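You operate a simulated robot arm through the tools that you are given. There is no shell and no other tool.

You run a simulated robot arm. Do the job below in one go: nothing can be reset, and whatever is moved stays where it is left.

JOB
Press the red bush home in the blue housing.
Fine: start it in the bore, slide the press table in, pull the lever, lever up again, table out. Where these are worked on the way, their far stop is far enough and under half their travel is too little: press table.
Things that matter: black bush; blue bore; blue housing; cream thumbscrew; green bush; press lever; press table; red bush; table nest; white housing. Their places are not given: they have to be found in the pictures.

The check looks at the end state, three seconds after you hand in, the way a careful person would. Anything else that was tipped, shoved, dropped, spilled or broken makes it a failure.

ROBOT AND FRAMES
A 7-joint arm with a two-finger gripper, fixed in place. Base frame: the origin is on the floor under the middle of its stand, x ahead of it, y to its left, z up. Readings come in mm, degrees, newtons and seconds.
With the tool pointing down near the work surface it reaches from about 320 to 800 mm from the base axis. Its first joint turns from -166.0 to 166.0 degrees. Payload 2.45 kg.
The tool frame sits at the grasp point between the pads (the TCP): z along the fingers, y along the line on which they close. The tips reach 27 mm beyond it. The gripper opens to 80 mm; its body begins 54 mm behind the TCP.
Orientation is that of the tool frame in the base frame, as a unit quaternion [w, x, y, z]. With the fingers straight down and closing along the base's y, the tool's x points along the base's -x, its y along +y and its z along -z.

CONTROLS
- The arm moves only by the tool jog_arm. Its arguments are lists of equal length, an entry for each row: "dp": the shift along the tool's x, y, z in mm, a list of three; "dr": the turn, a rotation vector about the tool's x, y, z in degrees, a list of three; "hand": the opening, from 0 (shut) to 1 (fully open). In form: {"dp": [[tx, ty, tz], ...], "dr": [[wx, wy, wz], ...], "hand": [hand, ...]}. A call has 1 to 20 rows; each row shifts and turns the commanded pose from where the row before left it, along the tool's axes as they then stand. A row lasts 0.2 s, in which the tool goes at most 50 mm and 8.6 degrees; a call with a longer step from one row to the next is refused whole, and so is a gripper value outside its range. Where a pose cannot be reached the arm comes as near as it can. A force on the tool above 90 N (or 10 N above the force at the start of the call, whichever is more), or a blocked arm, ends the call early, and 0.2 s more pass. The fingers move at their own pace (about 153 mm/s each) and stop on an object; they squeeze with about 39 N. The grip force told is the motor's: it shows also when the fingers shut on nothing. Time passes only in rows, and 0.2 s behind the last, so rows that do not move let the fingers close. The reply holds the time, the measured pose of the TCP, the force on the tool along the base axes, the opening and the grip force, in the units named above and with some noise, with the torque about the TCP (base axes, N m) and any sound that the robot's microphone picked up.
- Cameras (640 x 400 px; columns grow to the right, rows downward): "scene" is fixed at [220.1, 501.8, 1622.3]; the picture's right is [-1.00, -0.04, 0.00], its down [-0.01, 0.32, -0.95] and it looks along [0.04, -0.95, -0.32] (base axes); focal length 335 px, centre (320, 200). "wrist" rides on the gripper at [63, 12, -79] in the tool frame; the picture's right is [-0.19, 0.98, 0.00], its down [-0.72, -0.14, -0.68] and it looks along [-0.67, -0.13, 0.73] (tool axes); focal length 226 px, centre (320, 200).
- get_image(camera): a new picture of that camera. It takes no simulated time.
- move_column(by): moves the trunk up (or, below 0, down) by that many mm; the arm rides with it, the base frame stays. It gives what a move gives, with no picture.
- pixel_to_xyz(camera, pixels): for up to 12 pixels [column, row] of the newest picture of that camera ("zoom" is the newest enlarged one), the place [x, y, z] in the base frame of the surface seen there, good to about 2 mm. It takes no simulated time.
- zoom(camera, box): a new picture of the part [left, top, right, bottom] of that camera's present view, enlarged. It takes no simulated time.
- job_done(): hands the job in; it is judged then, once.

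Leave the gripper open and the arm clear of the work at the hand-in unless told otherwise.

The tools are called after "Emit:" as a command line: name --argument value ..., lists and objects as JSON in quotes. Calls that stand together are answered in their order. jog_arm: Moves the arm, as the interface text tells. Its arguments: {"type":"object","properties":{"dp":{"type":"array"},"dr":{"type":"array"},"hand":{"type":"array"}},"required":["dp","dr","hand"]} The other tools are called the same way: move_column (by) moves the trunk up or down; get_image (camera) takes a picture; pixel_to_xyz (camera, pixels) gives the place of the surface under pixels of a picture; zoom (camera, box) takes an enlarged picture of a part of a camera's view; job_done () hands the job in.

At the start:

```text
time_s: 0.0
tool_pos: [182.6, -401.4, 1506.1]
tcp_rot: [-0.001, 0.0, 1.0, 0.0]
ft_force: [0.1, -0.1, -0.2]
moment: [0.02, 0.0, 0.0]
width: 80.3
finger_force: 0.0
trunk travel left (down, up): [-275.0, 265.0]
```

scene: 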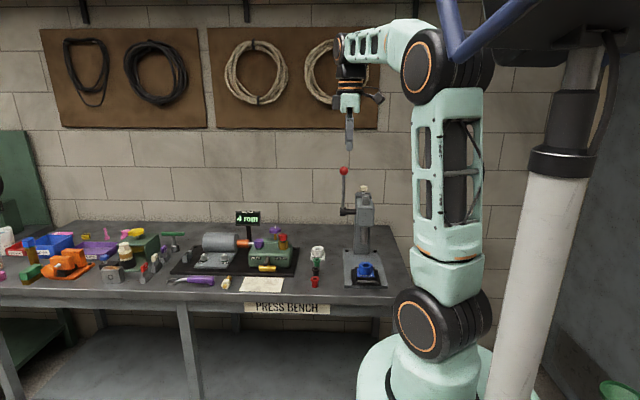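
wrist: 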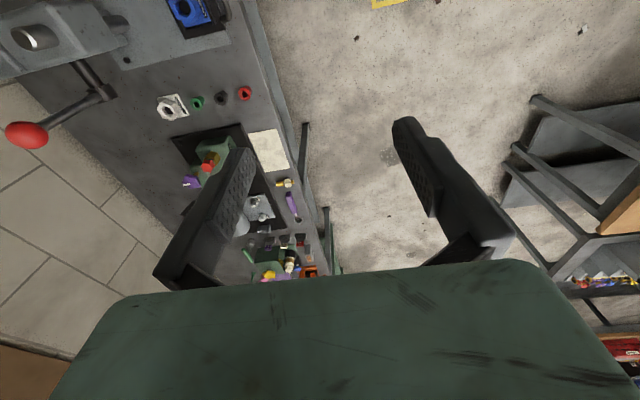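

I see the press at about (363,235) in the scene picture, with the blue housing at (365,270) and a red bush near (315,282). I'll zoom in on both views.

Emit:
zoom --camera "scene" --box '[290, 160, 410, 300]'

Emit:
zoom --camera "wrist" --box '[0, 0, 300, 190]'

```text
2.86 times, centred on (350, 230) of scene
```

zoom: 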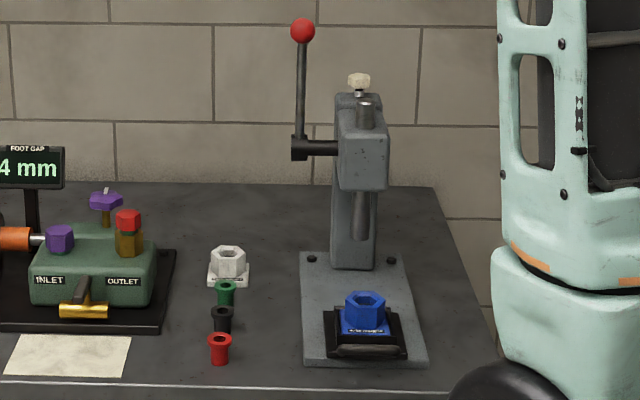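

```text
2.11 times, centred on (150, 95) of wrist
```

zoom: 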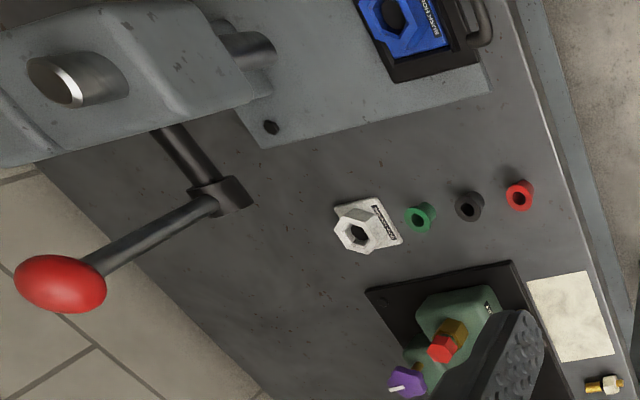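

I'll zoom the scene on the housing and the table to get exact places.

Emit:
zoom --camera "scene" --box '[325, 240, 405, 290]'

```text
8.00 times, centred on (365, 265) of scene
```

zoom: 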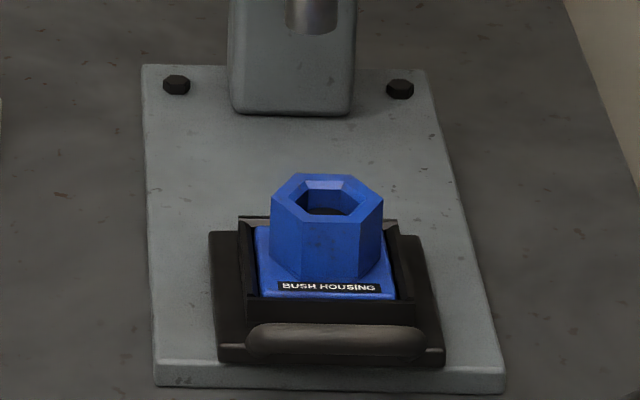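

The housing sits in the table nest, with a handle bar in front. I'll read the places of the hexagon top corners, bore rim, table, handle and base plate.

Emit:
pixel_to_xyz --camera "zoom" --pixels '[[286, 185], [372, 190], [325, 218], [325, 178], [275, 192], [378, 192], [327, 206], [330, 335], [260, 340], [415, 340], [330, 355], [225, 300]]'

Emit:
pixel_to_xyz --camera "scene" --pixels '[[315, 282], [344, 171], [342, 211], [363, 189], [364, 195], [318, 250]]'

```text
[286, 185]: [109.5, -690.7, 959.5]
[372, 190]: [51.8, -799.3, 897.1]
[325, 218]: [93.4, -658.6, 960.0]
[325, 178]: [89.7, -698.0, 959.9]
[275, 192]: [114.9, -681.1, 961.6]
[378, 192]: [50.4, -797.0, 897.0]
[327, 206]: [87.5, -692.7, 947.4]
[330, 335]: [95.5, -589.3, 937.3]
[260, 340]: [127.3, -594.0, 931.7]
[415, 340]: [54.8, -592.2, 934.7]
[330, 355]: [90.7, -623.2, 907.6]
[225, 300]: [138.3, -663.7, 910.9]
```

```text
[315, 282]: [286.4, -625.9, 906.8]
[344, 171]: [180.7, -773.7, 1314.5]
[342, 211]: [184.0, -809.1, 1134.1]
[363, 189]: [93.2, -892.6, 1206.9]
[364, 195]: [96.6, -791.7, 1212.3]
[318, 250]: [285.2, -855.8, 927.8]
```

Next a close look at the bushes to find the red one and its neighbours.

Emit:
zoom --camera "scene" --box '[290, 240, 354, 290]'

```text
8.00 times, centred on (322, 265) of scene
```

zoom: 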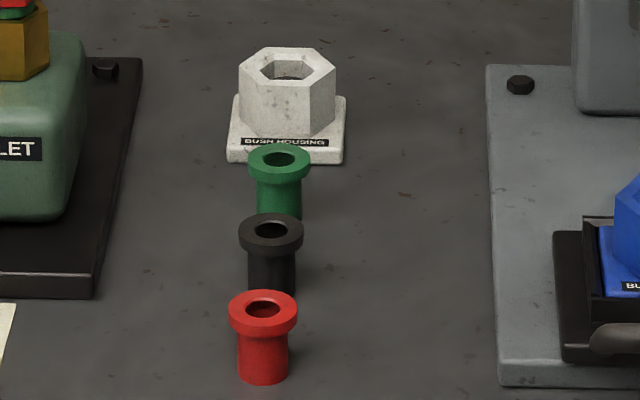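

Emit:
pixel_to_xyz --camera "zoom" --pixels '[[234, 312], [293, 312], [263, 325], [263, 294], [263, 360], [263, 380], [263, 390], [272, 238], [272, 217], [279, 177], [273, 270], [600, 230]]'

Emit:
zoom --camera "wrist" --box '[150, 60, 310, 160]'

```text
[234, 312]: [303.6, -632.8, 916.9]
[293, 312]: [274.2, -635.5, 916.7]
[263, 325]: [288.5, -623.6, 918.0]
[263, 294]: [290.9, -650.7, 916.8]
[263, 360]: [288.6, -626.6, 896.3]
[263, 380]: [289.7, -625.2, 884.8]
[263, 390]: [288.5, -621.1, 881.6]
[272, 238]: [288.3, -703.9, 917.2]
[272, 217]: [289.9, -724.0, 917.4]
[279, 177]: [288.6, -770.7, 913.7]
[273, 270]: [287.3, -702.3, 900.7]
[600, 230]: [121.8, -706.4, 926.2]
```

```text
4.00 times, centred on (230, 110) of wrist
```

zoom: 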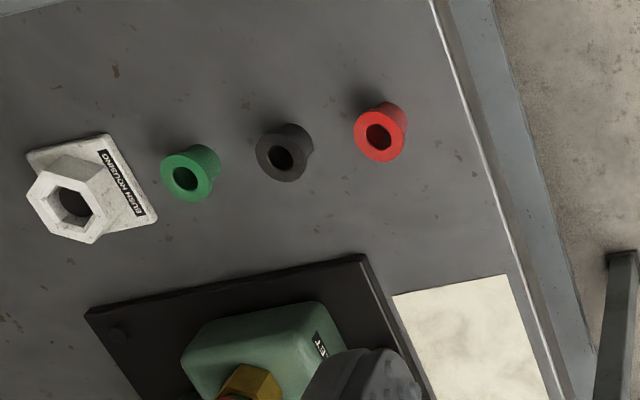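

I'll look at the thumbscrew and lever head, at the paper on the bench, and at the display, before moving anything.

Emit:
zoom --camera "scene" --box '[328, 160, 392, 220]'

Emit:
zoom --camera "scene" --box '[160, 205, 320, 305]'

```text
6.67 times, centred on (360, 190) of scene
```

zoom: 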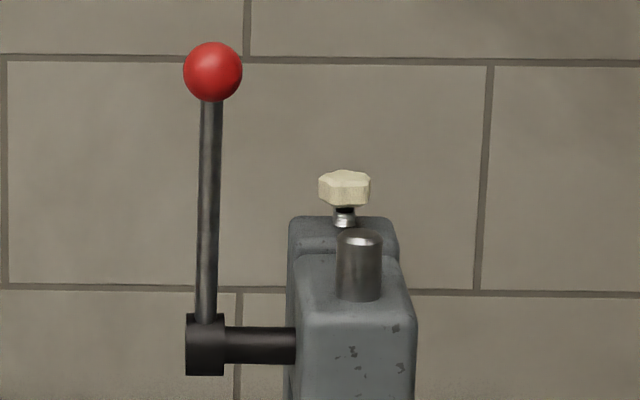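

```text
4.00 times, centred on (240, 255) of scene
```

zoom: 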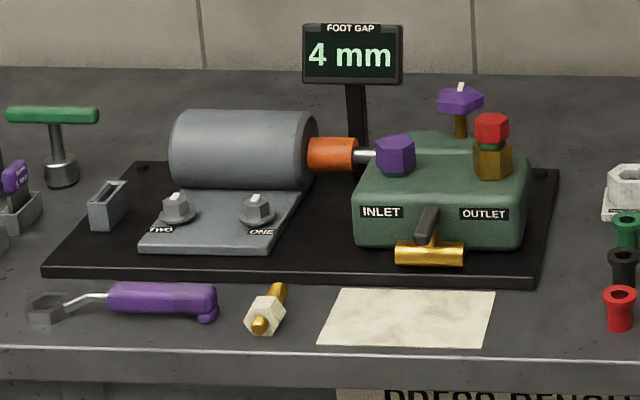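

Other gear is unrelated. I'll re-zoom on the press head and read lever points.

Emit:
zoom --camera "scene" --box '[328, 160, 392, 220]'

Emit:
pixel_to_xyz --camera "zoom" --pixels '[[212, 72], [190, 72], [238, 72], [210, 150], [206, 250], [206, 300], [205, 345], [190, 345], [221, 345], [260, 345], [358, 245], [344, 190]]'

```text
6.67 times, centred on (360, 190) of scene
```

zoom: 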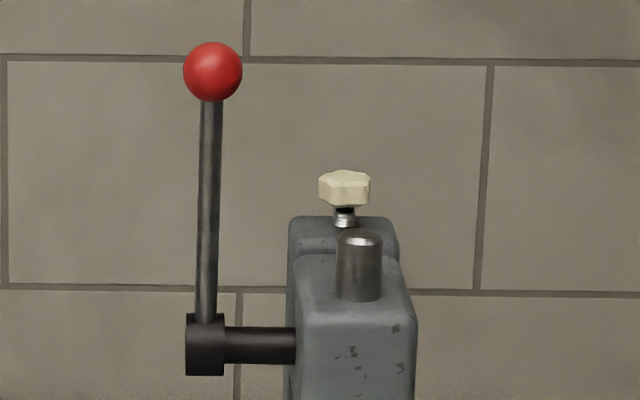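

```text
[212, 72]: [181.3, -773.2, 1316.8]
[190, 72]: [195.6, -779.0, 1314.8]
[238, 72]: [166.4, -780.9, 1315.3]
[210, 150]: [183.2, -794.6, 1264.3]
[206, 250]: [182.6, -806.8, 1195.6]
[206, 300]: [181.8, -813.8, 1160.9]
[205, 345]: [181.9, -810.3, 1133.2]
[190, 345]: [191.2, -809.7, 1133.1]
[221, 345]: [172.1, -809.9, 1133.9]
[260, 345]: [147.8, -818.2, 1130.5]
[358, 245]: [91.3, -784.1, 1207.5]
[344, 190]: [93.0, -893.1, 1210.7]
```

I'll read the press head front face and the ram foot to know the clearances.

Emit:
zoom --camera "scene" --box '[330, 190, 410, 250]'

Emit:
pixel_to_xyz --camera "zoom" --pixels '[[230, 120], [290, 120], [260, 200], [200, 150], [265, 250], [265, 310], [265, 330], [285, 290], [246, 290], [150, 90]]'

```text
6.67 times, centred on (370, 220) of scene
```

zoom: 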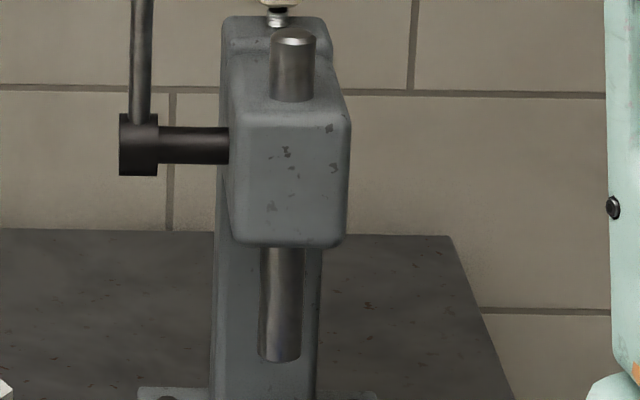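

```text
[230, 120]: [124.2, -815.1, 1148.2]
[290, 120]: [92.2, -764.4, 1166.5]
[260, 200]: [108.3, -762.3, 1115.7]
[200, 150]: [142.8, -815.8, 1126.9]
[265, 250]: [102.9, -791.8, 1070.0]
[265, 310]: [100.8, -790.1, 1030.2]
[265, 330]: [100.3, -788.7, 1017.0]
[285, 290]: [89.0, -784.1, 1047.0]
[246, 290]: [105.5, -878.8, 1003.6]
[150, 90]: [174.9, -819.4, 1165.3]
```

The ram foot hangs at about (90,-798), bottom near z 998. The red bush stands at about (289,-637), flange top z 917, bench z 880. I'll move the open gripper to 180 mm above the bush, straight through free air.

Emit:
jog_arm --dp '[[-10.6, -23.5, 40.6], [-10.6, -23.5, 40.6], [-10.6, -23.5, 40.6], [-10.6, -23.5, 40.6], [-10.6, -23.5, 40.6], [-10.6, -23.5, 40.6], [-10.6, -23.5, 40.6], [-10.6, -23.5, 40.6], [-10.6, -23.5, 40.6], [-10.6, -23.5, 40.6]]' --dr '[[0, 0, 0], [0, 0, 0], [0, 0, 0], [0, 0, 0], [0, 0, 0], [0, 0, 0], [0, 0, 0], [0, 0, 0], [0, 0, 0], [0, 0, 0]]' --hand '[1, 1, 1, 1, 1, 1, 1, 1, 1, 1]'

Emit:
get_image --camera "wrist"

Emit:
get_image --camera "scene"

```text
time_s: 2.2
tool_pos: [288.0, -639.0, 1098.6]
tcp_rot: [0.0, 0.0, 1.0, 0.0]
ft_force: [-0.3, 0.4, -0.1]
moment: [0.01, 0.0, 0.0]
width: 80.2
finger_force: 0.0
trunk travel left (down, up): [-275.0, 265.0]
```

```text
taken
```

wrist: 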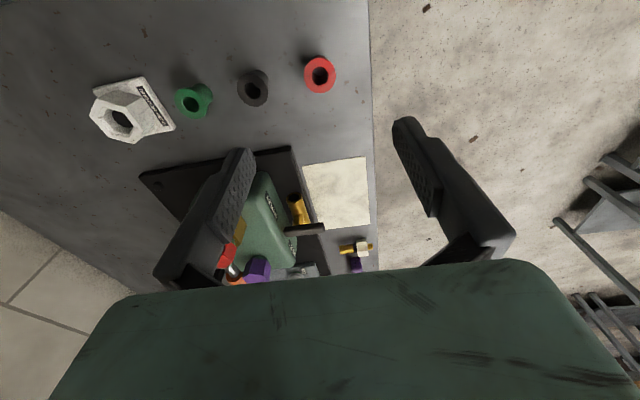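

```text
taken
```

scene: 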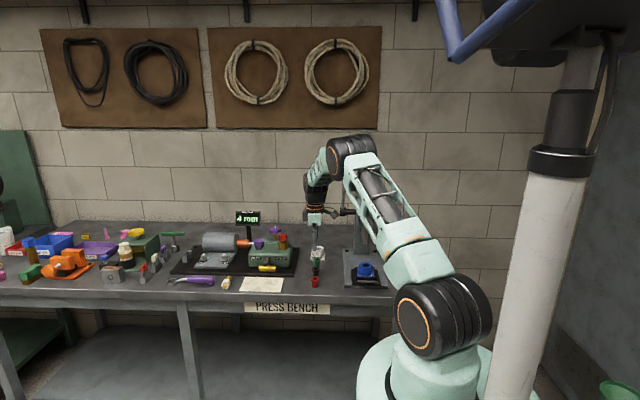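

The arm reached. The red bush is at (320,75) in the wrist picture; I'll zoom there and read its flange rim for a second measurement.

Emit:
zoom --camera "wrist" --box '[288, 50, 352, 100]'

```text
8.00 times, centred on (320, 75) of wrist
```

zoom: 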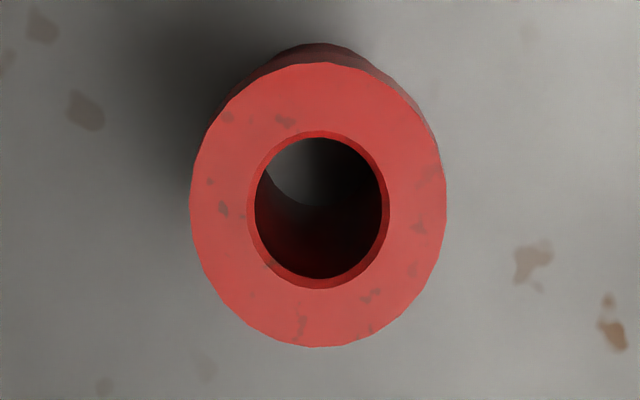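

Emit:
pixel_to_xyz --camera "zoom" --pixels '[[195, 205], [442, 205], [318, 68], [318, 342], [250, 205], [386, 205], [318, 133], [318, 285], [230, 110], [405, 300], [405, 115], [230, 300]]'

```text
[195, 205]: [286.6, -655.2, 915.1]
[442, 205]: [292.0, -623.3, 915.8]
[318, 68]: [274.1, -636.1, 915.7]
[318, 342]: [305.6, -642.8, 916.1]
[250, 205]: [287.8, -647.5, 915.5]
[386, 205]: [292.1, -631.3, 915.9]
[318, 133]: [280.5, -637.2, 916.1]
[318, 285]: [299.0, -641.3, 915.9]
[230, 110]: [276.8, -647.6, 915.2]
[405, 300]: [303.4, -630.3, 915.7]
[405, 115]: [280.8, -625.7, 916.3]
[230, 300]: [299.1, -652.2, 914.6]
```

The flange centre reads (289.8,-639.2), top z 916, outside about 32 mm, and the bore about 17 mm. I'll narrow the hand to about 60 mm, lower partway, and check the pose.

Emit:
jog_arm --dp '[[-1.8, 0, 30], [0, 0, 30], [0, 0, 30], [0, 0, 20], [0, 0, 0], [0, 0, 0]]' --dr '[[0, 0, 0], [0, 0, 0], [0, 0, 0], [0, 0, 0], [0, 0, 0], [0, 0, 0]]' --hand '[0.75, 0.75, 0.75, 0.75, 0.75, 0.75]'

Emit:
get_image --camera "wrist"

```text
time_s: 3.6
tool_pos: [289.3, -638.1, 989.7]
tcp_rot: [0.0, -0.001, 1.0, 0.0]
ft_force: [0.0, -0.2, 0.3]
moment: [-0.03, -0.04, 0.03]
width: 60.1
finger_force: 0.0
trunk travel left (down, up): [-275.0, 265.0]
```

```text
taken
```

wrist: 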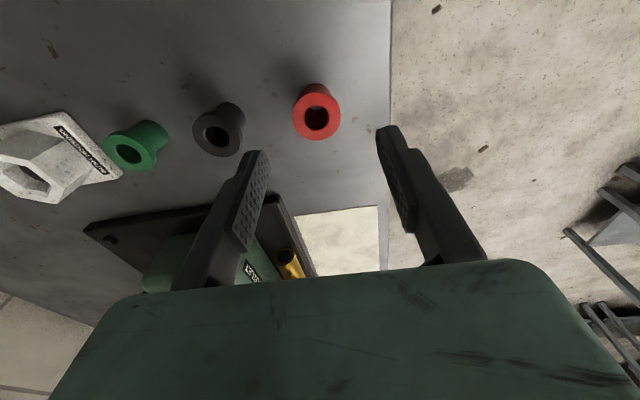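

The bush is centred between the fingers. I'll lower another 63 mm to TCP z ≈ 926.5, so the tips sit about 17 mm below the flange top.

Emit:
jog_arm --dp '[[-0.5, -1, 25], [0, 0, 25], [0, 0, 13.2], [0, 0, 0]]' --dr '[[0, 0, 0], [0, 0, 0], [0, 0, 0], [0, 0, 0]]' --hand '[0.75, 0.75, 0.75, 0.75]'

Emit:
get_image --camera "wrist"

Emit:
zoom --camera "scene" --box '[290, 240, 354, 290]'

```text
time_s: 4.6
tool_pos: [290.0, -639.2, 926.3]
tcp_rot: [0.0, 0.0, 1.0, 0.001]
ft_force: [0.6, -1.0, 0.5]
moment: [0.01, -0.01, -0.01]
width: 60.1
finger_force: 0.1
trunk travel left (down, up): [-275.0, 265.0]
```

```text
taken
```

wrist: 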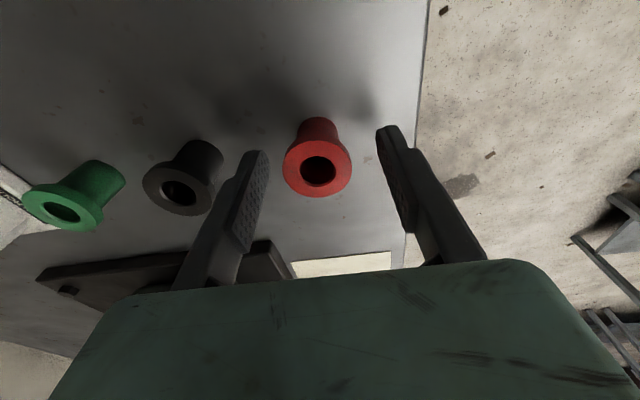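

```text
8.00 times, centred on (322, 265) of scene
```

zoom: 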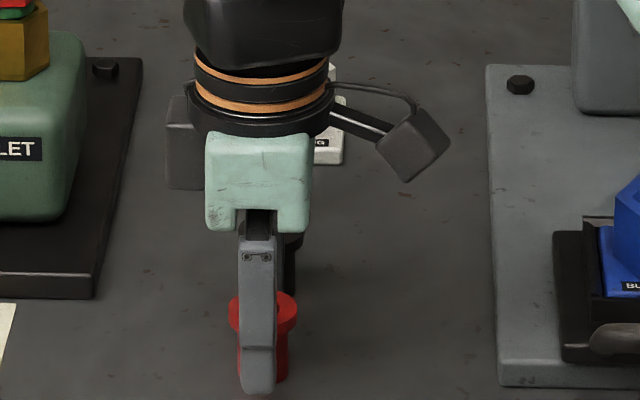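

The fingers straddle the flange without touching anything else. I close on it.

Emit:
jog_arm --dp '[[0, 0, 0], [0, 0, 0], [0, 0, 0], [0, 0, 0]]' --dr '[[0, 0, 0], [0, 0, 0], [0, 0, 0], [0, 0, 0]]' --hand '[0.5, 0.3, 0.2, 0.2]'

Emit:
get_image --camera "wrist"

```text
time_s: 5.6
tool_pos: [288.8, -639.2, 926.1]
tcp_rot: [-0.001, 0.0, 1.0, 0.0]
ft_force: [0.4, 0.6, 0.1]
moment: [0.01, -0.01, -0.01]
width: 32.4
finger_force: 39.1
trunk travel left (down, up): [-275.0, 265.0]
```

```text
taken
```

wrist: 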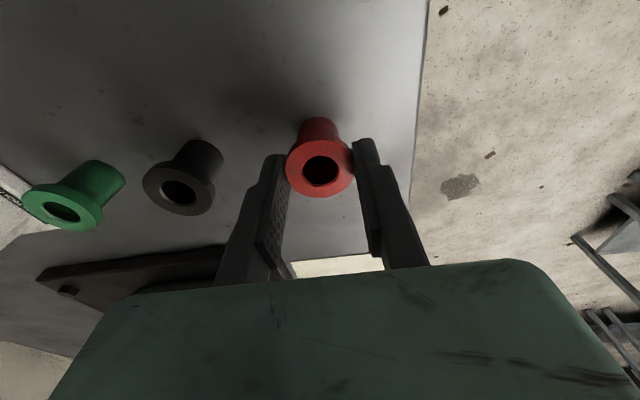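

The grip reads 32.4 mm wide at 39 N, so the flange is held. I lift straight up 130 mm and check that the bush came along.

Emit:
jog_arm --dp '[[0, 0, -5], [0, 0, -15], [0, 0, -30], [0, 0, -40], [0, 0, -40], [0, 0, 0]]' --dr '[[0, 0, 0], [0, 0, 0], [0, 0, 0], [0, 0, 0], [0, 0, 0], [0, 0, 0]]' --hand '[0.2, 0.2, 0.2, 0.2, 0.2, 0.2]'

Emit:
get_image --camera "wrist"

Emit:
zoom --camera "scene" --box '[280, 200, 376, 280]'

```text
time_s: 7.0
tool_pos: [291.1, -637.9, 1056.0]
tcp_rot: [0.0, 0.0, 1.0, 0.0]
ft_force: [-0.7, 0.5, -1.3]
moment: [0.03, 0.02, 0.02]
width: 33.1
finger_force: 39.4
trunk travel left (down, up): [-275.0, 265.0]
```

```text
taken
```

wrist: 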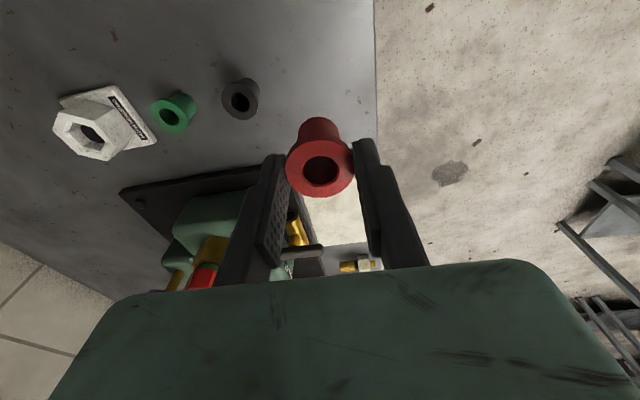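

```text
5.00 times, centred on (328, 240) of scene
```

zoom: 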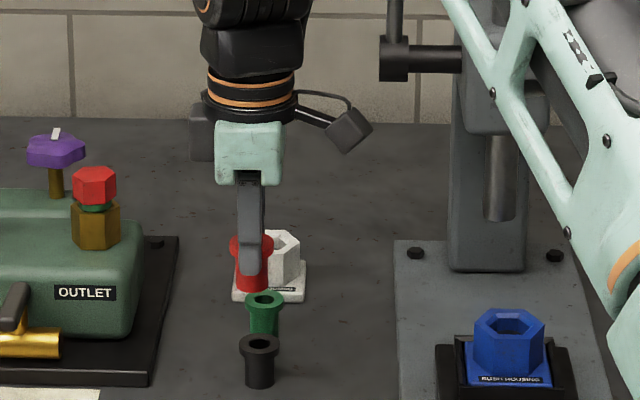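

The bush is held upright. I'll raise a bit more, then move toward the housing at x≈91, y≈-640, z≈1110, where the wrist camera sees the blue bore past the held bush.

Emit:
jog_arm --dp '[[20, 0, -20], [30, 0, -20], [40, 0, -14], [40, 0, 0], [40, 0, 0], [30, 0, 0], [0, 0, 0]]' --dr '[[0, 0, 0], [0, 0, 0], [0, 0, 0], [0, 0, 0], [0, 0, 0], [0, 0, 0], [0, 0, 0]]' --hand '[0.2, 0.2, 0.2, 0.2, 0.2, 0.2, 0.2]'

Emit:
get_image --camera "wrist"

Emit:
get_image --camera "scene"

```text
time_s: 8.6
tool_pos: [92.0, -637.9, 1110.5]
tcp_rot: [0.001, -0.001, 1.0, 0.001]
ft_force: [0.0, -0.2, -0.5]
moment: [-0.01, -0.03, 0.0]
width: 32.7
finger_force: 38.5
trunk travel left (down, up): [-275.0, 265.0]
```

```text
taken
```

wrist: 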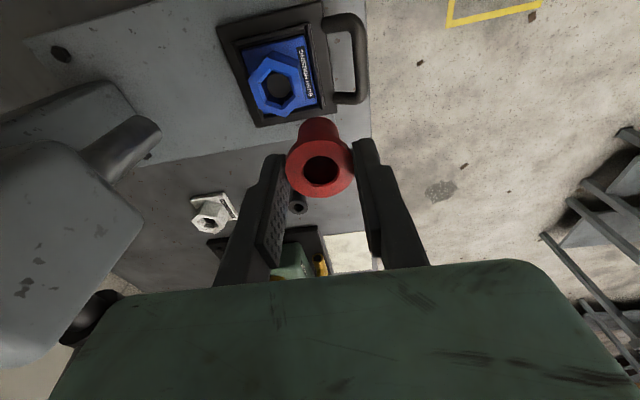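

```text
taken
```

scene: 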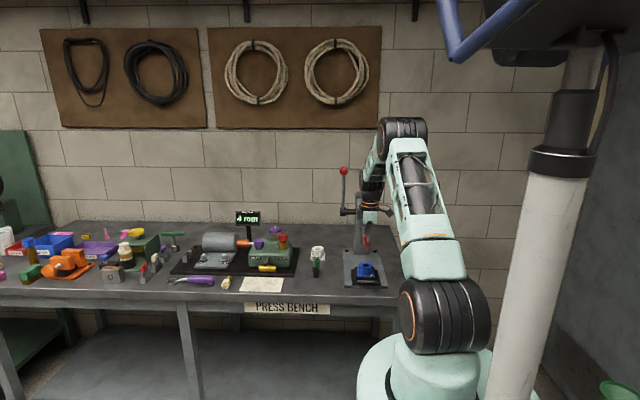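

The blue bore is visible at (278,88). I'll zoom there and read the bore rim.

Emit:
zoom --camera "wrist" --box '[210, 0, 370, 130]'

Emit:
zoom --camera "wrist" --box '[244, 60, 312, 116]'

```text
3.08 times, centred on (290, 65) of wrist
```

zoom: 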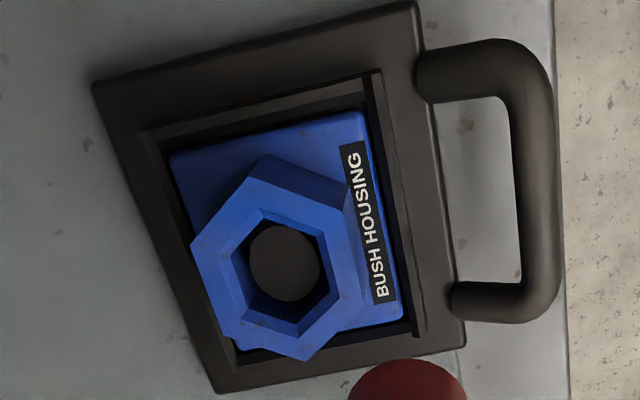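

```text
7.14 times, centred on (278, 88) of wrist
```

zoom: 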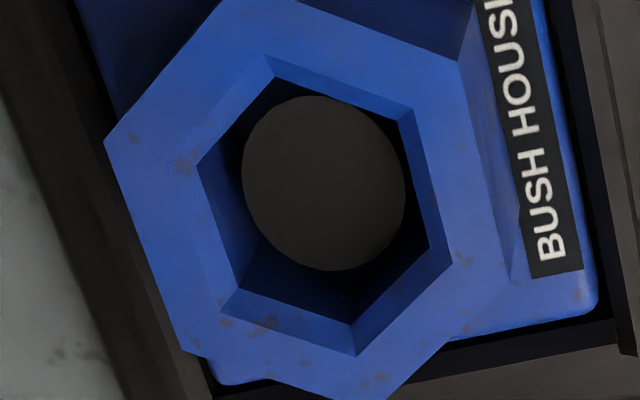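

The bore is a hexagon with a chamfered lead-in. I'll read its six rim corners (just outside on the top face) to get the centre.

Emit:
pixel_to_xyz --camera "zoom" --pixels '[[265, 48], [415, 106], [458, 265], [358, 360], [216, 316], [192, 160], [112, 142], [225, 8], [455, 64], [500, 285], [372, 396], [192, 350]]'

Emit:
pixel_to_xyz --camera "wrist" --pixels '[[290, 165], [352, 165], [321, 143], [321, 193], [305, 172], [337, 172], [321, 157], [321, 186]]'

```text
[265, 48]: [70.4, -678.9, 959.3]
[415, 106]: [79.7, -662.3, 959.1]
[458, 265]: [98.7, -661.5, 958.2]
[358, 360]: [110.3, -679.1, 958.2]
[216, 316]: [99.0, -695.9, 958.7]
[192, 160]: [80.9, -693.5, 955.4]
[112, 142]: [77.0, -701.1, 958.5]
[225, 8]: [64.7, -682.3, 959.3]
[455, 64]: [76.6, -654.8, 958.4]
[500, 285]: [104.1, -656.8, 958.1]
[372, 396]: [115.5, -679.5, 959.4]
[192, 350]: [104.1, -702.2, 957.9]
```

```text
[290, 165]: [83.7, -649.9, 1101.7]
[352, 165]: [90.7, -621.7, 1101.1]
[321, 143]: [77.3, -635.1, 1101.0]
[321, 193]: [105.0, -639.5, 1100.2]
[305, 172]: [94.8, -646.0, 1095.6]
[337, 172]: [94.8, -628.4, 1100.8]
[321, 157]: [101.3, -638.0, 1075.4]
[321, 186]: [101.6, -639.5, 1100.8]
```

The bore centre comes out at (90.1,-679.0), top z ≈ 959. I'll zoom on the held bush for its position relative to the TCP.

Emit:
zoom --camera "wrist" --box '[280, 110, 360, 205]'

```text
4.21 times, centred on (320, 158) of wrist
```

zoom: 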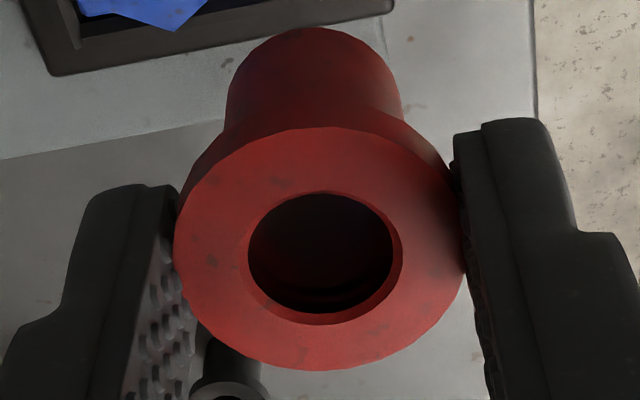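

Emit:
pixel_to_xyz --camera "zoom" --pixels '[[244, 255], [405, 255], [324, 188], [324, 328], [275, 205], [378, 310], [375, 208], [272, 308], [324, 132], [324, 366], [180, 250], [458, 250]]'

```text
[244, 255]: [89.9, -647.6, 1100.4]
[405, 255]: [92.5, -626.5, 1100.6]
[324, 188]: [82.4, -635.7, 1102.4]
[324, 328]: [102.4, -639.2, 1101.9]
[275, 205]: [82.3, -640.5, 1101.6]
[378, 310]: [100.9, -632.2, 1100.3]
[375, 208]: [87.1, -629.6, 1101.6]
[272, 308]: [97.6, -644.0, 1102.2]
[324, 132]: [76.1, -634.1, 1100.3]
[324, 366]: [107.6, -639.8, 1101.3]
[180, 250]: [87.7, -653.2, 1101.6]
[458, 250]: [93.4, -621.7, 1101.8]
```

The held bush centre is (91.7,-637.0), flange top z 1101. So I shift base x by -1.6 and y by -42, then go down to leave the bush bottom about 14 mm above the housing top.

Emit:
jog_arm --dp '[[1.6, -22, 0], [0, -20, 0], [0, 0, 30], [0, 0, 30], [0, 0, 22], [0, 0, 10], [0, 0, 0]]' --dr '[[0, 0, 0], [0, 0, 0], [0, 0, 0], [0, 0, 0], [0, 0, 0], [0, 0, 0], [0, 0, 0]]' --hand '[0.2, 0.2, 0.2, 0.2, 0.2, 0.2, 0.2]'

Emit:
get_image --camera "wrist"

Emit:
zoom --camera "scene" --box '[325, 230, 405, 290]'

```text
time_s: 10.2
tool_pos: [87.2, -680.3, 1018.6]
tcp_rot: [0.0, 0.0, 1.0, 0.0]
ft_force: [0.0, 0.1, -1.1]
moment: [0.01, 0.03, 0.0]
width: 32.6
finger_force: 38.8
trunk travel left (down, up): [-275.0, 265.0]
```

```text
taken
```

wrist: 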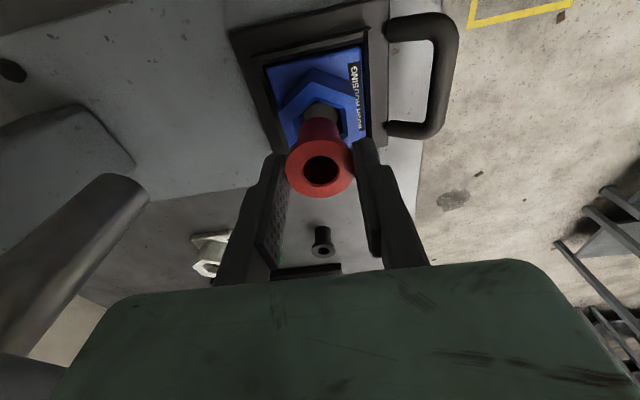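

```text
6.67 times, centred on (365, 260) of scene
```

zoom: 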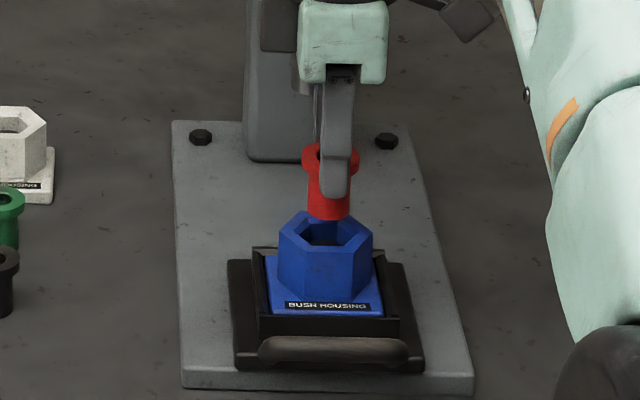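

The TCP reads x 87.2, which is lower than intended. I'll check the offset between bush body and bore from the scene zoom.

Emit:
zoom --camera "scene" --box '[350, 245, 382, 270]'

Emit:
zoom --camera "wrist" --box '[270, 60, 380, 200]'

Emit:
jog_arm --dp '[[0, 0, 0]]' --dr '[[0, 0, 0]]' --hand '[0.2]'

```text
16.00 times, centred on (366, 258) of scene
```

zoom: 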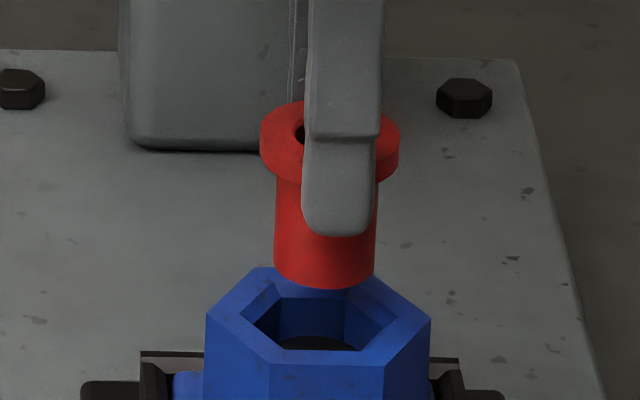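

```text
2.86 times, centred on (325, 130) of wrist
```

zoom: 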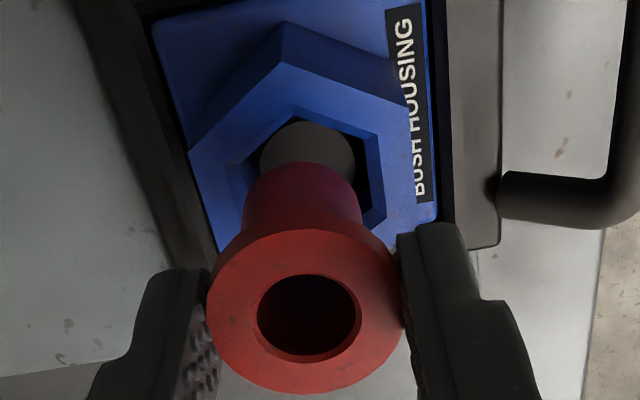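

```text
time_s: 10.6
tool_pos: [89.0, -679.8, 1018.7]
tcp_rot: [0.001, 0.0, 1.0, -0.001]
ft_force: [0.7, 1.0, 0.0]
moment: [0.04, 0.0, -0.01]
width: 32.9
finger_force: 38.7
trunk travel left (down, up): [-275.0, 265.0]
```

The bush sits about 1 mm toward -x of the bore centre and y agrees. I correct x by +1 mm and go down 13 mm, then slow 2 mm steps, watching the force.

Emit:
jog_arm --dp '[[-1, 0, 5], [0, 0, 5], [0, 0, 3], [0, 0, 2], [0, 0, 2], [0, 0, 0]]' --dr '[[0, 0, 0], [0, 0, 0], [0, 0, 0], [0, 0, 0], [0, 0, 0], [0, 0, 0]]' --hand '[0.2, 0.2, 0.2, 0.2, 0.2, 0.2]'

Emit:
zoom --camera "scene" --box '[350, 245, 382, 270]'

```text
time_s: 12.0
tool_pos: [88.9, -679.2, 1001.2]
tcp_rot: [0.0, 0.0, 1.0, 0.0]
ft_force: [-0.6, 0.6, -0.3]
moment: [0.01, 0.03, 0.03]
width: 32.4
finger_force: 39.3
trunk travel left (down, up): [-275.0, 265.0]
```

```text
16.00 times, centred on (366, 258) of scene
```

zoom: 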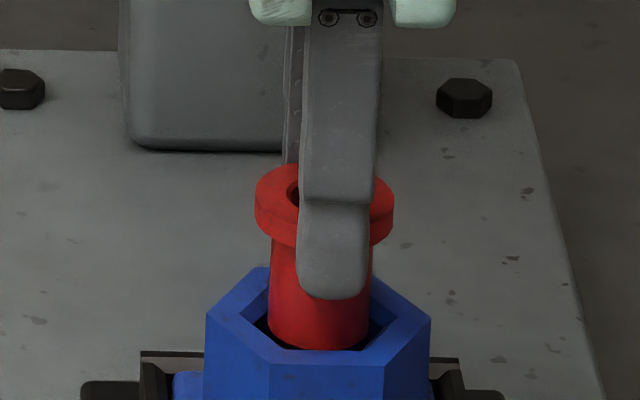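

The bush bottom is inside the chamfer with no force yet. I continue down 6 mm slowly.

Emit:
jog_arm --dp '[[0, 0, 1.5], [0, 0, 1.5], [0, 0, 1.5], [0, 0, 1.5], [0, 0, 0]]' --dr '[[0, 0, 0], [0, 0, 0], [0, 0, 0], [0, 0, 0], [0, 0, 0]]' --hand '[0.2, 0.2, 0.2, 0.2, 0.2]'

Emit:
zoom --camera "scene" --box '[350, 245, 382, 270]'

```text
time_s: 13.2
tool_pos: [90.8, -679.1, 996.4]
tcp_rot: [-0.001, 0.0, 1.0, 0.0]
ft_force: [-1.0, -0.8, -0.5]
moment: [-0.04, 0.03, 0.0]
width: 32.9
finger_force: 38.4
trunk travel left (down, up): [-275.0, 265.0]
```

```text
16.00 times, centred on (366, 258) of scene
```

zoom: 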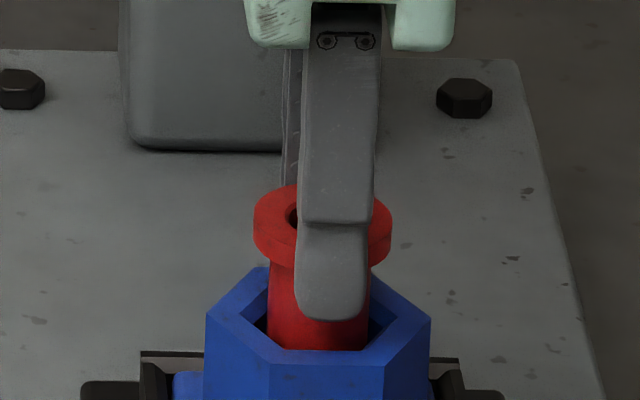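

Still no contact force; the tips are about 10 mm above the hex top. I go on 5 mm in 1 mm steps.

Emit:
jog_arm --dp '[[0, 0, 1], [0, 0, 1], [0, 0, 1], [0, 0, 1], [0, 0, 1], [0, 0, 0]]' --dr '[[0, 0, 0], [0, 0, 0], [0, 0, 0], [0, 0, 0], [0, 0, 0], [0, 0, 0]]' --hand '[0.2, 0.2, 0.2, 0.2, 0.2, 0.2]'

Emit:
zoom --camera "scene" --box '[350, 245, 382, 270]'

```text
time_s: 14.6
tool_pos: [89.9, -679.5, 992.9]
tcp_rot: [0.0, 0.001, 1.0, 0.0]
ft_force: [0.2, -0.2, 13.6]
moment: [0.08, 0.0, -0.03]
width: 32.5
finger_force: 39.2
trunk travel left (down, up): [-275.0, 265.0]
```

```text
16.00 times, centred on (366, 258) of scene
```

zoom: 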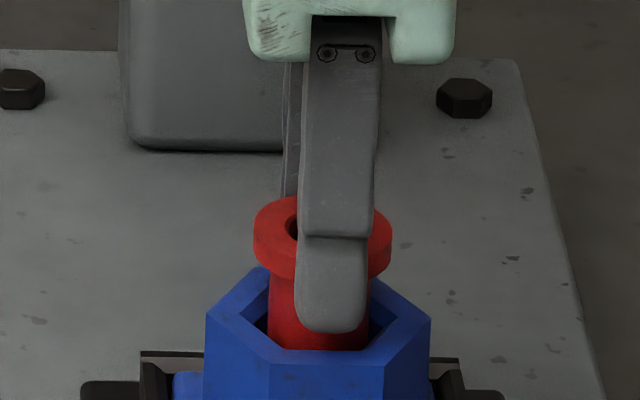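

There is now 13.6 N of upward force and almost none sideways: the bush has met the tight part of the bore, about 13 mm in. I press 2 mm more to make sure it's properly started.

Emit:
jog_arm --dp '[[0, 0, 1], [0, 0, 1], [0, 0, 0], [0, 0, 0]]' --dr '[[0, 0, 0], [0, 0, 0], [0, 0, 0], [0, 0, 0]]' --hand '[0.2, 0.2, 0.2, 0.2]'

Emit:
zoom --camera "scene" --box '[350, 245, 382, 270]'

Emit:
get_image --camera "wrist"

```text
time_s: 15.6
tool_pos: [89.4, -679.4, 991.5]
tcp_rot: [0.0, 0.001, 1.0, -0.001]
ft_force: [-0.5, -5.9, 29.0]
moment: [-0.12, 0.06, 0.0]
width: 32.6
finger_force: 38.8
trunk travel left (down, up): [-275.0, 265.0]
```

```text
16.00 times, centred on (366, 258) of scene
```

zoom: 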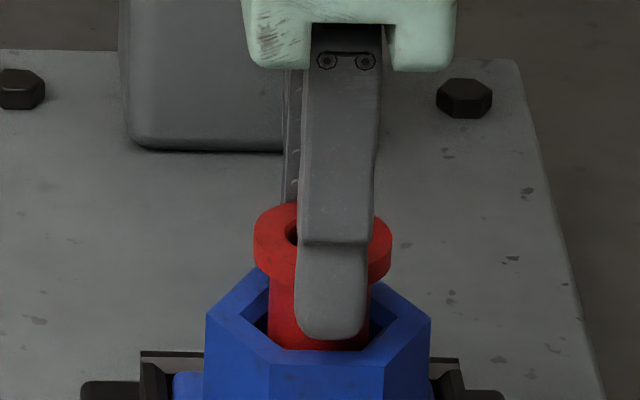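

```text
taken
```

wrist: 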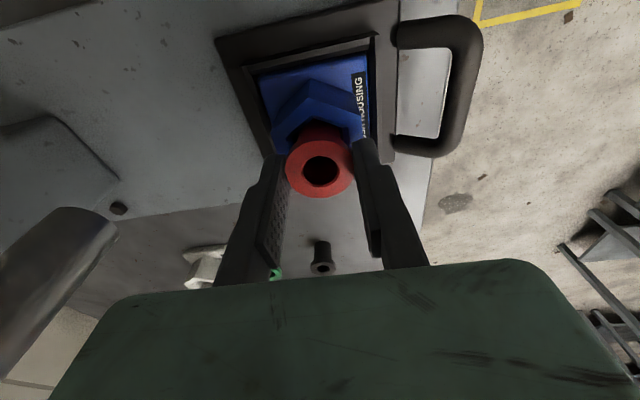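

29 N now and the bush is firmly started and upright. I open the hand, then lift straight off.

Emit:
jog_arm --dp '[[0, 0, -1.5], [0, 0, -1], [0, 0, -2], [0, 0, -10], [0, 0, -20], [0, 0, 0]]' --dr '[[0, 0, 0], [0, 0, 0], [0, 0, 0], [0, 0, 0], [0, 0, 0], [0, 0, 0]]' --hand '[0.75, 0.75, 0.75, 0.75, 0.75, 0.75]'

Emit:
zoom --camera "scene" --box '[350, 245, 382, 270]'

Emit:
get_image --camera "wrist"

```text
time_s: 17.0
tool_pos: [89.5, -679.7, 1023.8]
tcp_rot: [0.0, -0.001, 1.0, 0.0]
ft_force: [-0.4, 1.0, 0.2]
moment: [0.0, 0.0, -0.01]
width: 60.2
finger_force: 0.1
trunk travel left (down, up): [-275.0, 265.0]
```

```text
16.00 times, centred on (366, 258) of scene
```

zoom: 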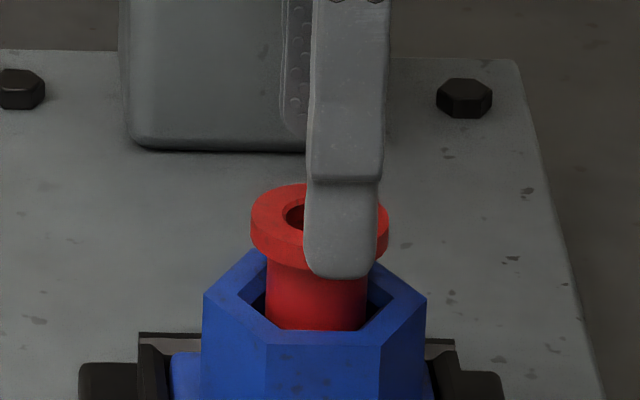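

```text
taken
```

wrist: 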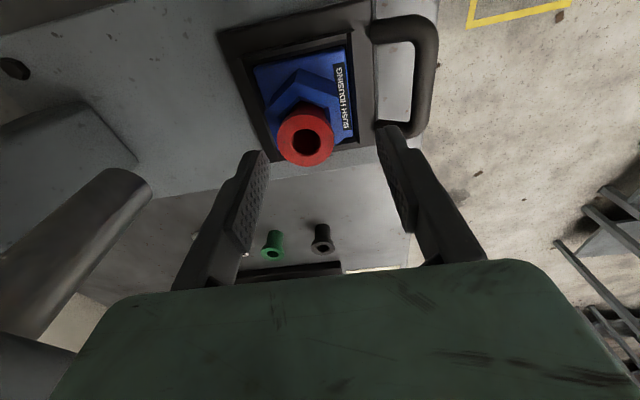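

The bush stays started in the bore. The table has crept a little toward the press (the hex moved up in the scene view), which is along its slide, the way it has to go anyway. I lift away and look again.

Emit:
jog_arm --dp '[[0, 0, -30], [0, 20, -30], [0, 20, -20], [0, 0, 0]]' --dr '[[0, 0, 0], [0, 0, 0], [0, 0, 0], [0, 0, 0]]' --hand '[0.75, 0.75, 0.75, 0.75]'

Emit:
zoom --camera "scene" --box '[325, 240, 405, 290]'

Emit:
get_image --camera "wrist"

```text
time_s: 18.0
tool_pos: [88.9, -639.4, 1102.9]
tcp_rot: [0.001, 0.0, 1.0, 0.0]
ft_force: [-0.4, 0.5, -0.4]
moment: [-0.03, -0.02, 0.0]
width: 60.0
finger_force: 0.0
trunk travel left (down, up): [-275.0, 265.0]
```

```text
8.00 times, centred on (365, 265) of scene
```

zoom: 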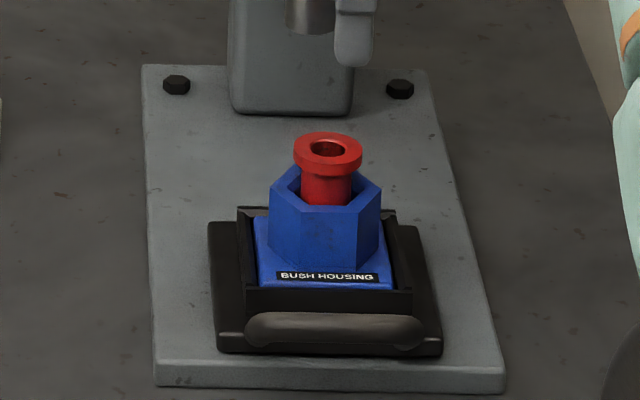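

```text
taken
```

wrist: 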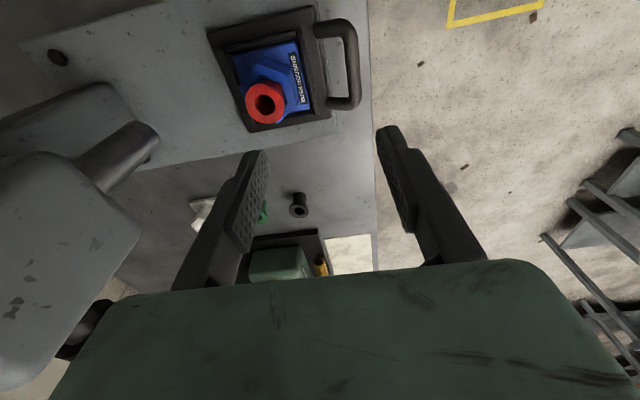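

I'll measure the bush flange top, the hex top, the handle, and the ram foot from the scene zoom.

Emit:
pixel_to_xyz --camera "zoom" --pixels '[[297, 152], [358, 152], [327, 134], [327, 168], [300, 190], [275, 195], [378, 195], [325, 320], [250, 325], [420, 325], [325, 330], [305, 20]]'

Emit:
zoom --camera "wrist" --box '[200, 0, 380, 140]'

```text
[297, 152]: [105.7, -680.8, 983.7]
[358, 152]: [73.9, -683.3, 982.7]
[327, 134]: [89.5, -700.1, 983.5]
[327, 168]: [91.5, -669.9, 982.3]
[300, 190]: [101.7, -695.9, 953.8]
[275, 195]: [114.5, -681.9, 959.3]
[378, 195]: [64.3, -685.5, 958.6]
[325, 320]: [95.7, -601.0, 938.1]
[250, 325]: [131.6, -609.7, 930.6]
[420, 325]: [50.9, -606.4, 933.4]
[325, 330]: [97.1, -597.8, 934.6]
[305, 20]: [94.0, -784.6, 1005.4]
```

```text
2.86 times, centred on (290, 70) of wrist
```

zoom: 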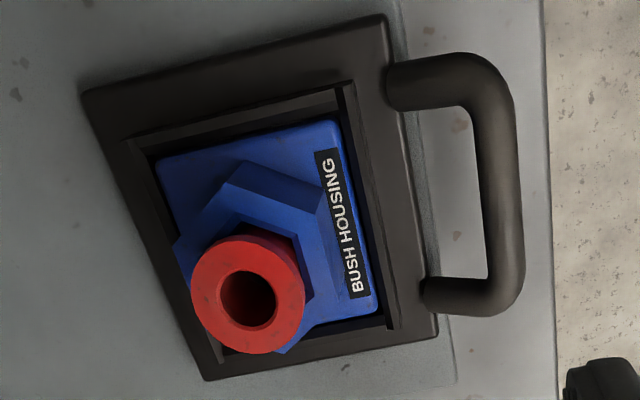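

The flange top reads z 983 and level; the ram foot's bottom is near 997, so it clears by some 14 mm. Now the handle geometry from the wrist zoom.

Emit:
pixel_to_xyz --camera "zoom" --pixels '[[500, 160], [517, 160], [484, 160], [505, 240], [488, 240], [522, 240], [440, 85], [460, 295], [450, 200], [425, 200], [410, 160], [470, 180]]'

```text
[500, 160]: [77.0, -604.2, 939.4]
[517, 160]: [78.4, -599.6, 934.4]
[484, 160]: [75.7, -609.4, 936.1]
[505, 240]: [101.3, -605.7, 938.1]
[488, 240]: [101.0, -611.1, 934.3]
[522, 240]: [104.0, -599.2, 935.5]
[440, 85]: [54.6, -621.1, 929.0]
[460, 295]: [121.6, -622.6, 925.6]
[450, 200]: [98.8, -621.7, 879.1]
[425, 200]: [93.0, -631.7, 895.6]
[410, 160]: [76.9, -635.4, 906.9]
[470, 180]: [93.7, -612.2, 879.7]
```

Handle bar: centre about (90,-605,933), 12 mm thick, running along x; the plate edge is 20 mm behind it. I'll back off toward +y, close the hand to 32 mm, and tilt the tool 30° about its x so that the wrist leans away from the press head.

Emit:
jog_arm --dp '[[-0.5, 41, 0], [0, 41, 0], [0, 0, 0], [0, 0, 0], [0, 0, 0], [0, 0, 0], [0, 0, 0]]' --dr '[[0, 0, 0], [0, 0, 0], [7.5, 0, 0], [7.5, 0, 0], [7.5, 0, 0], [7.5, 0, 0], [0, 0, 0]]' --hand '[0.4, 0.4, 0.4, 0.4, 0.4, 0.4, 0.4]'

Emit:
get_image --camera "wrist"

Emit:
get_image --camera "scene"

```text
time_s: 19.6
tool_pos: [89.6, -557.6, 1104.0]
tcp_rot: [0.0, -0.001, 0.965, -0.261]
ft_force: [0.1, 0.3, -0.1]
moment: [-0.02, 0.0, 0.02]
width: 32.2
finger_force: 0.0
trunk travel left (down, up): [-275.0, 265.0]
```

```text
taken
```

wrist: 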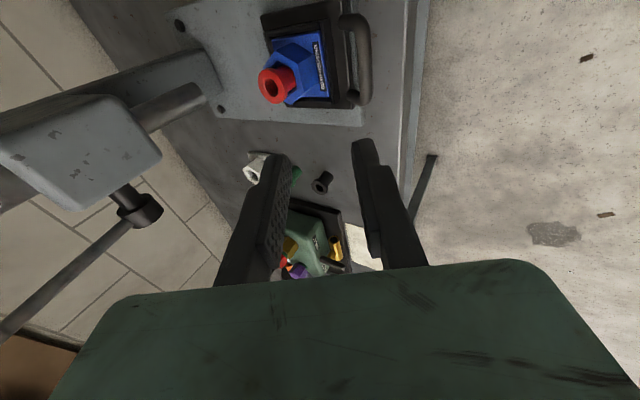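

```text
taken
```

scene: 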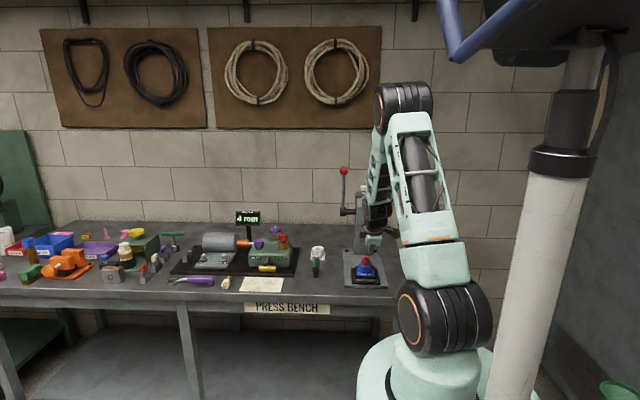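

The tilt is right. I lower to the pre-approach point near (90,-557,1015) in front of and above the handle, and look again.

Emit:
jog_arm --dp '[[0, 22.2, 38.5], [0, 22.2, 38.5], [0, 0, 0]]' --dr '[[0, 0, 0], [0, 0, 0], [0, 0, 0]]' --hand '[0.4, 0.4, 0.4]'

Emit:
get_image --camera "wrist"

Emit:
zoom --camera "wrist" --box '[230, 0, 410, 160]'

```text
time_s: 20.4
tool_pos: [88.9, -557.2, 1014.3]
tcp_rot: [0.0, 0.001, 0.966, -0.259]
ft_force: [0.3, 0.0, 0.5]
moment: [0.01, 0.03, -0.02]
width: 32.1
finger_force: 0.1
trunk travel left (down, up): [-275.0, 265.0]
```

```text
taken
```

wrist: 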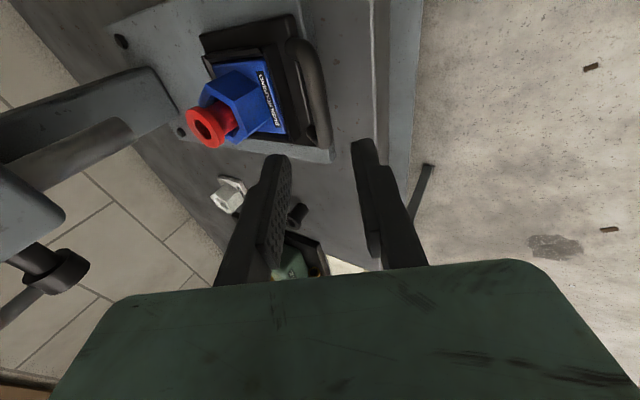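

```text
2.50 times, centred on (320, 80) of wrist
```

zoom: 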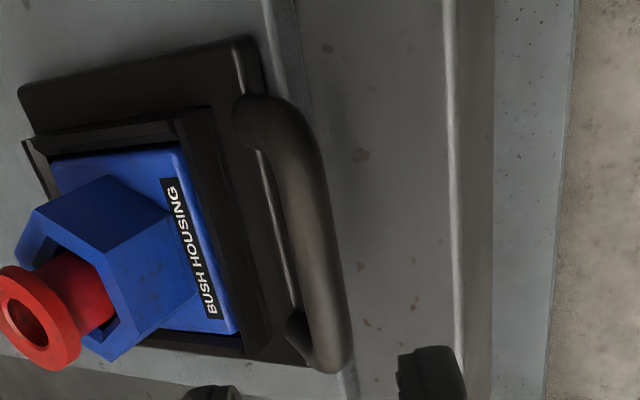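

The bar shows in the wrist zoom at (315,230). I read its surface and nest wall points again.

Emit:
pixel_to_xyz --camera "zoom" --pixels '[[300, 200], [315, 230], [290, 205], [325, 215], [310, 260], [338, 300], [255, 110], [320, 345], [215, 180], [235, 200], [195, 170], [260, 60]]'

```text
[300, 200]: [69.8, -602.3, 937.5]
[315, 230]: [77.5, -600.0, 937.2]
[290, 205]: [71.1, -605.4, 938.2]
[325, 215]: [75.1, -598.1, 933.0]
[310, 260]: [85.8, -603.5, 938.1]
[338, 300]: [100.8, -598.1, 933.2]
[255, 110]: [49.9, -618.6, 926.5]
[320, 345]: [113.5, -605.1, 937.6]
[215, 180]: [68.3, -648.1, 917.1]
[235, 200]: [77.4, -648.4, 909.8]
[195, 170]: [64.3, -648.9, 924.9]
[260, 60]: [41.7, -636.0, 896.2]
```

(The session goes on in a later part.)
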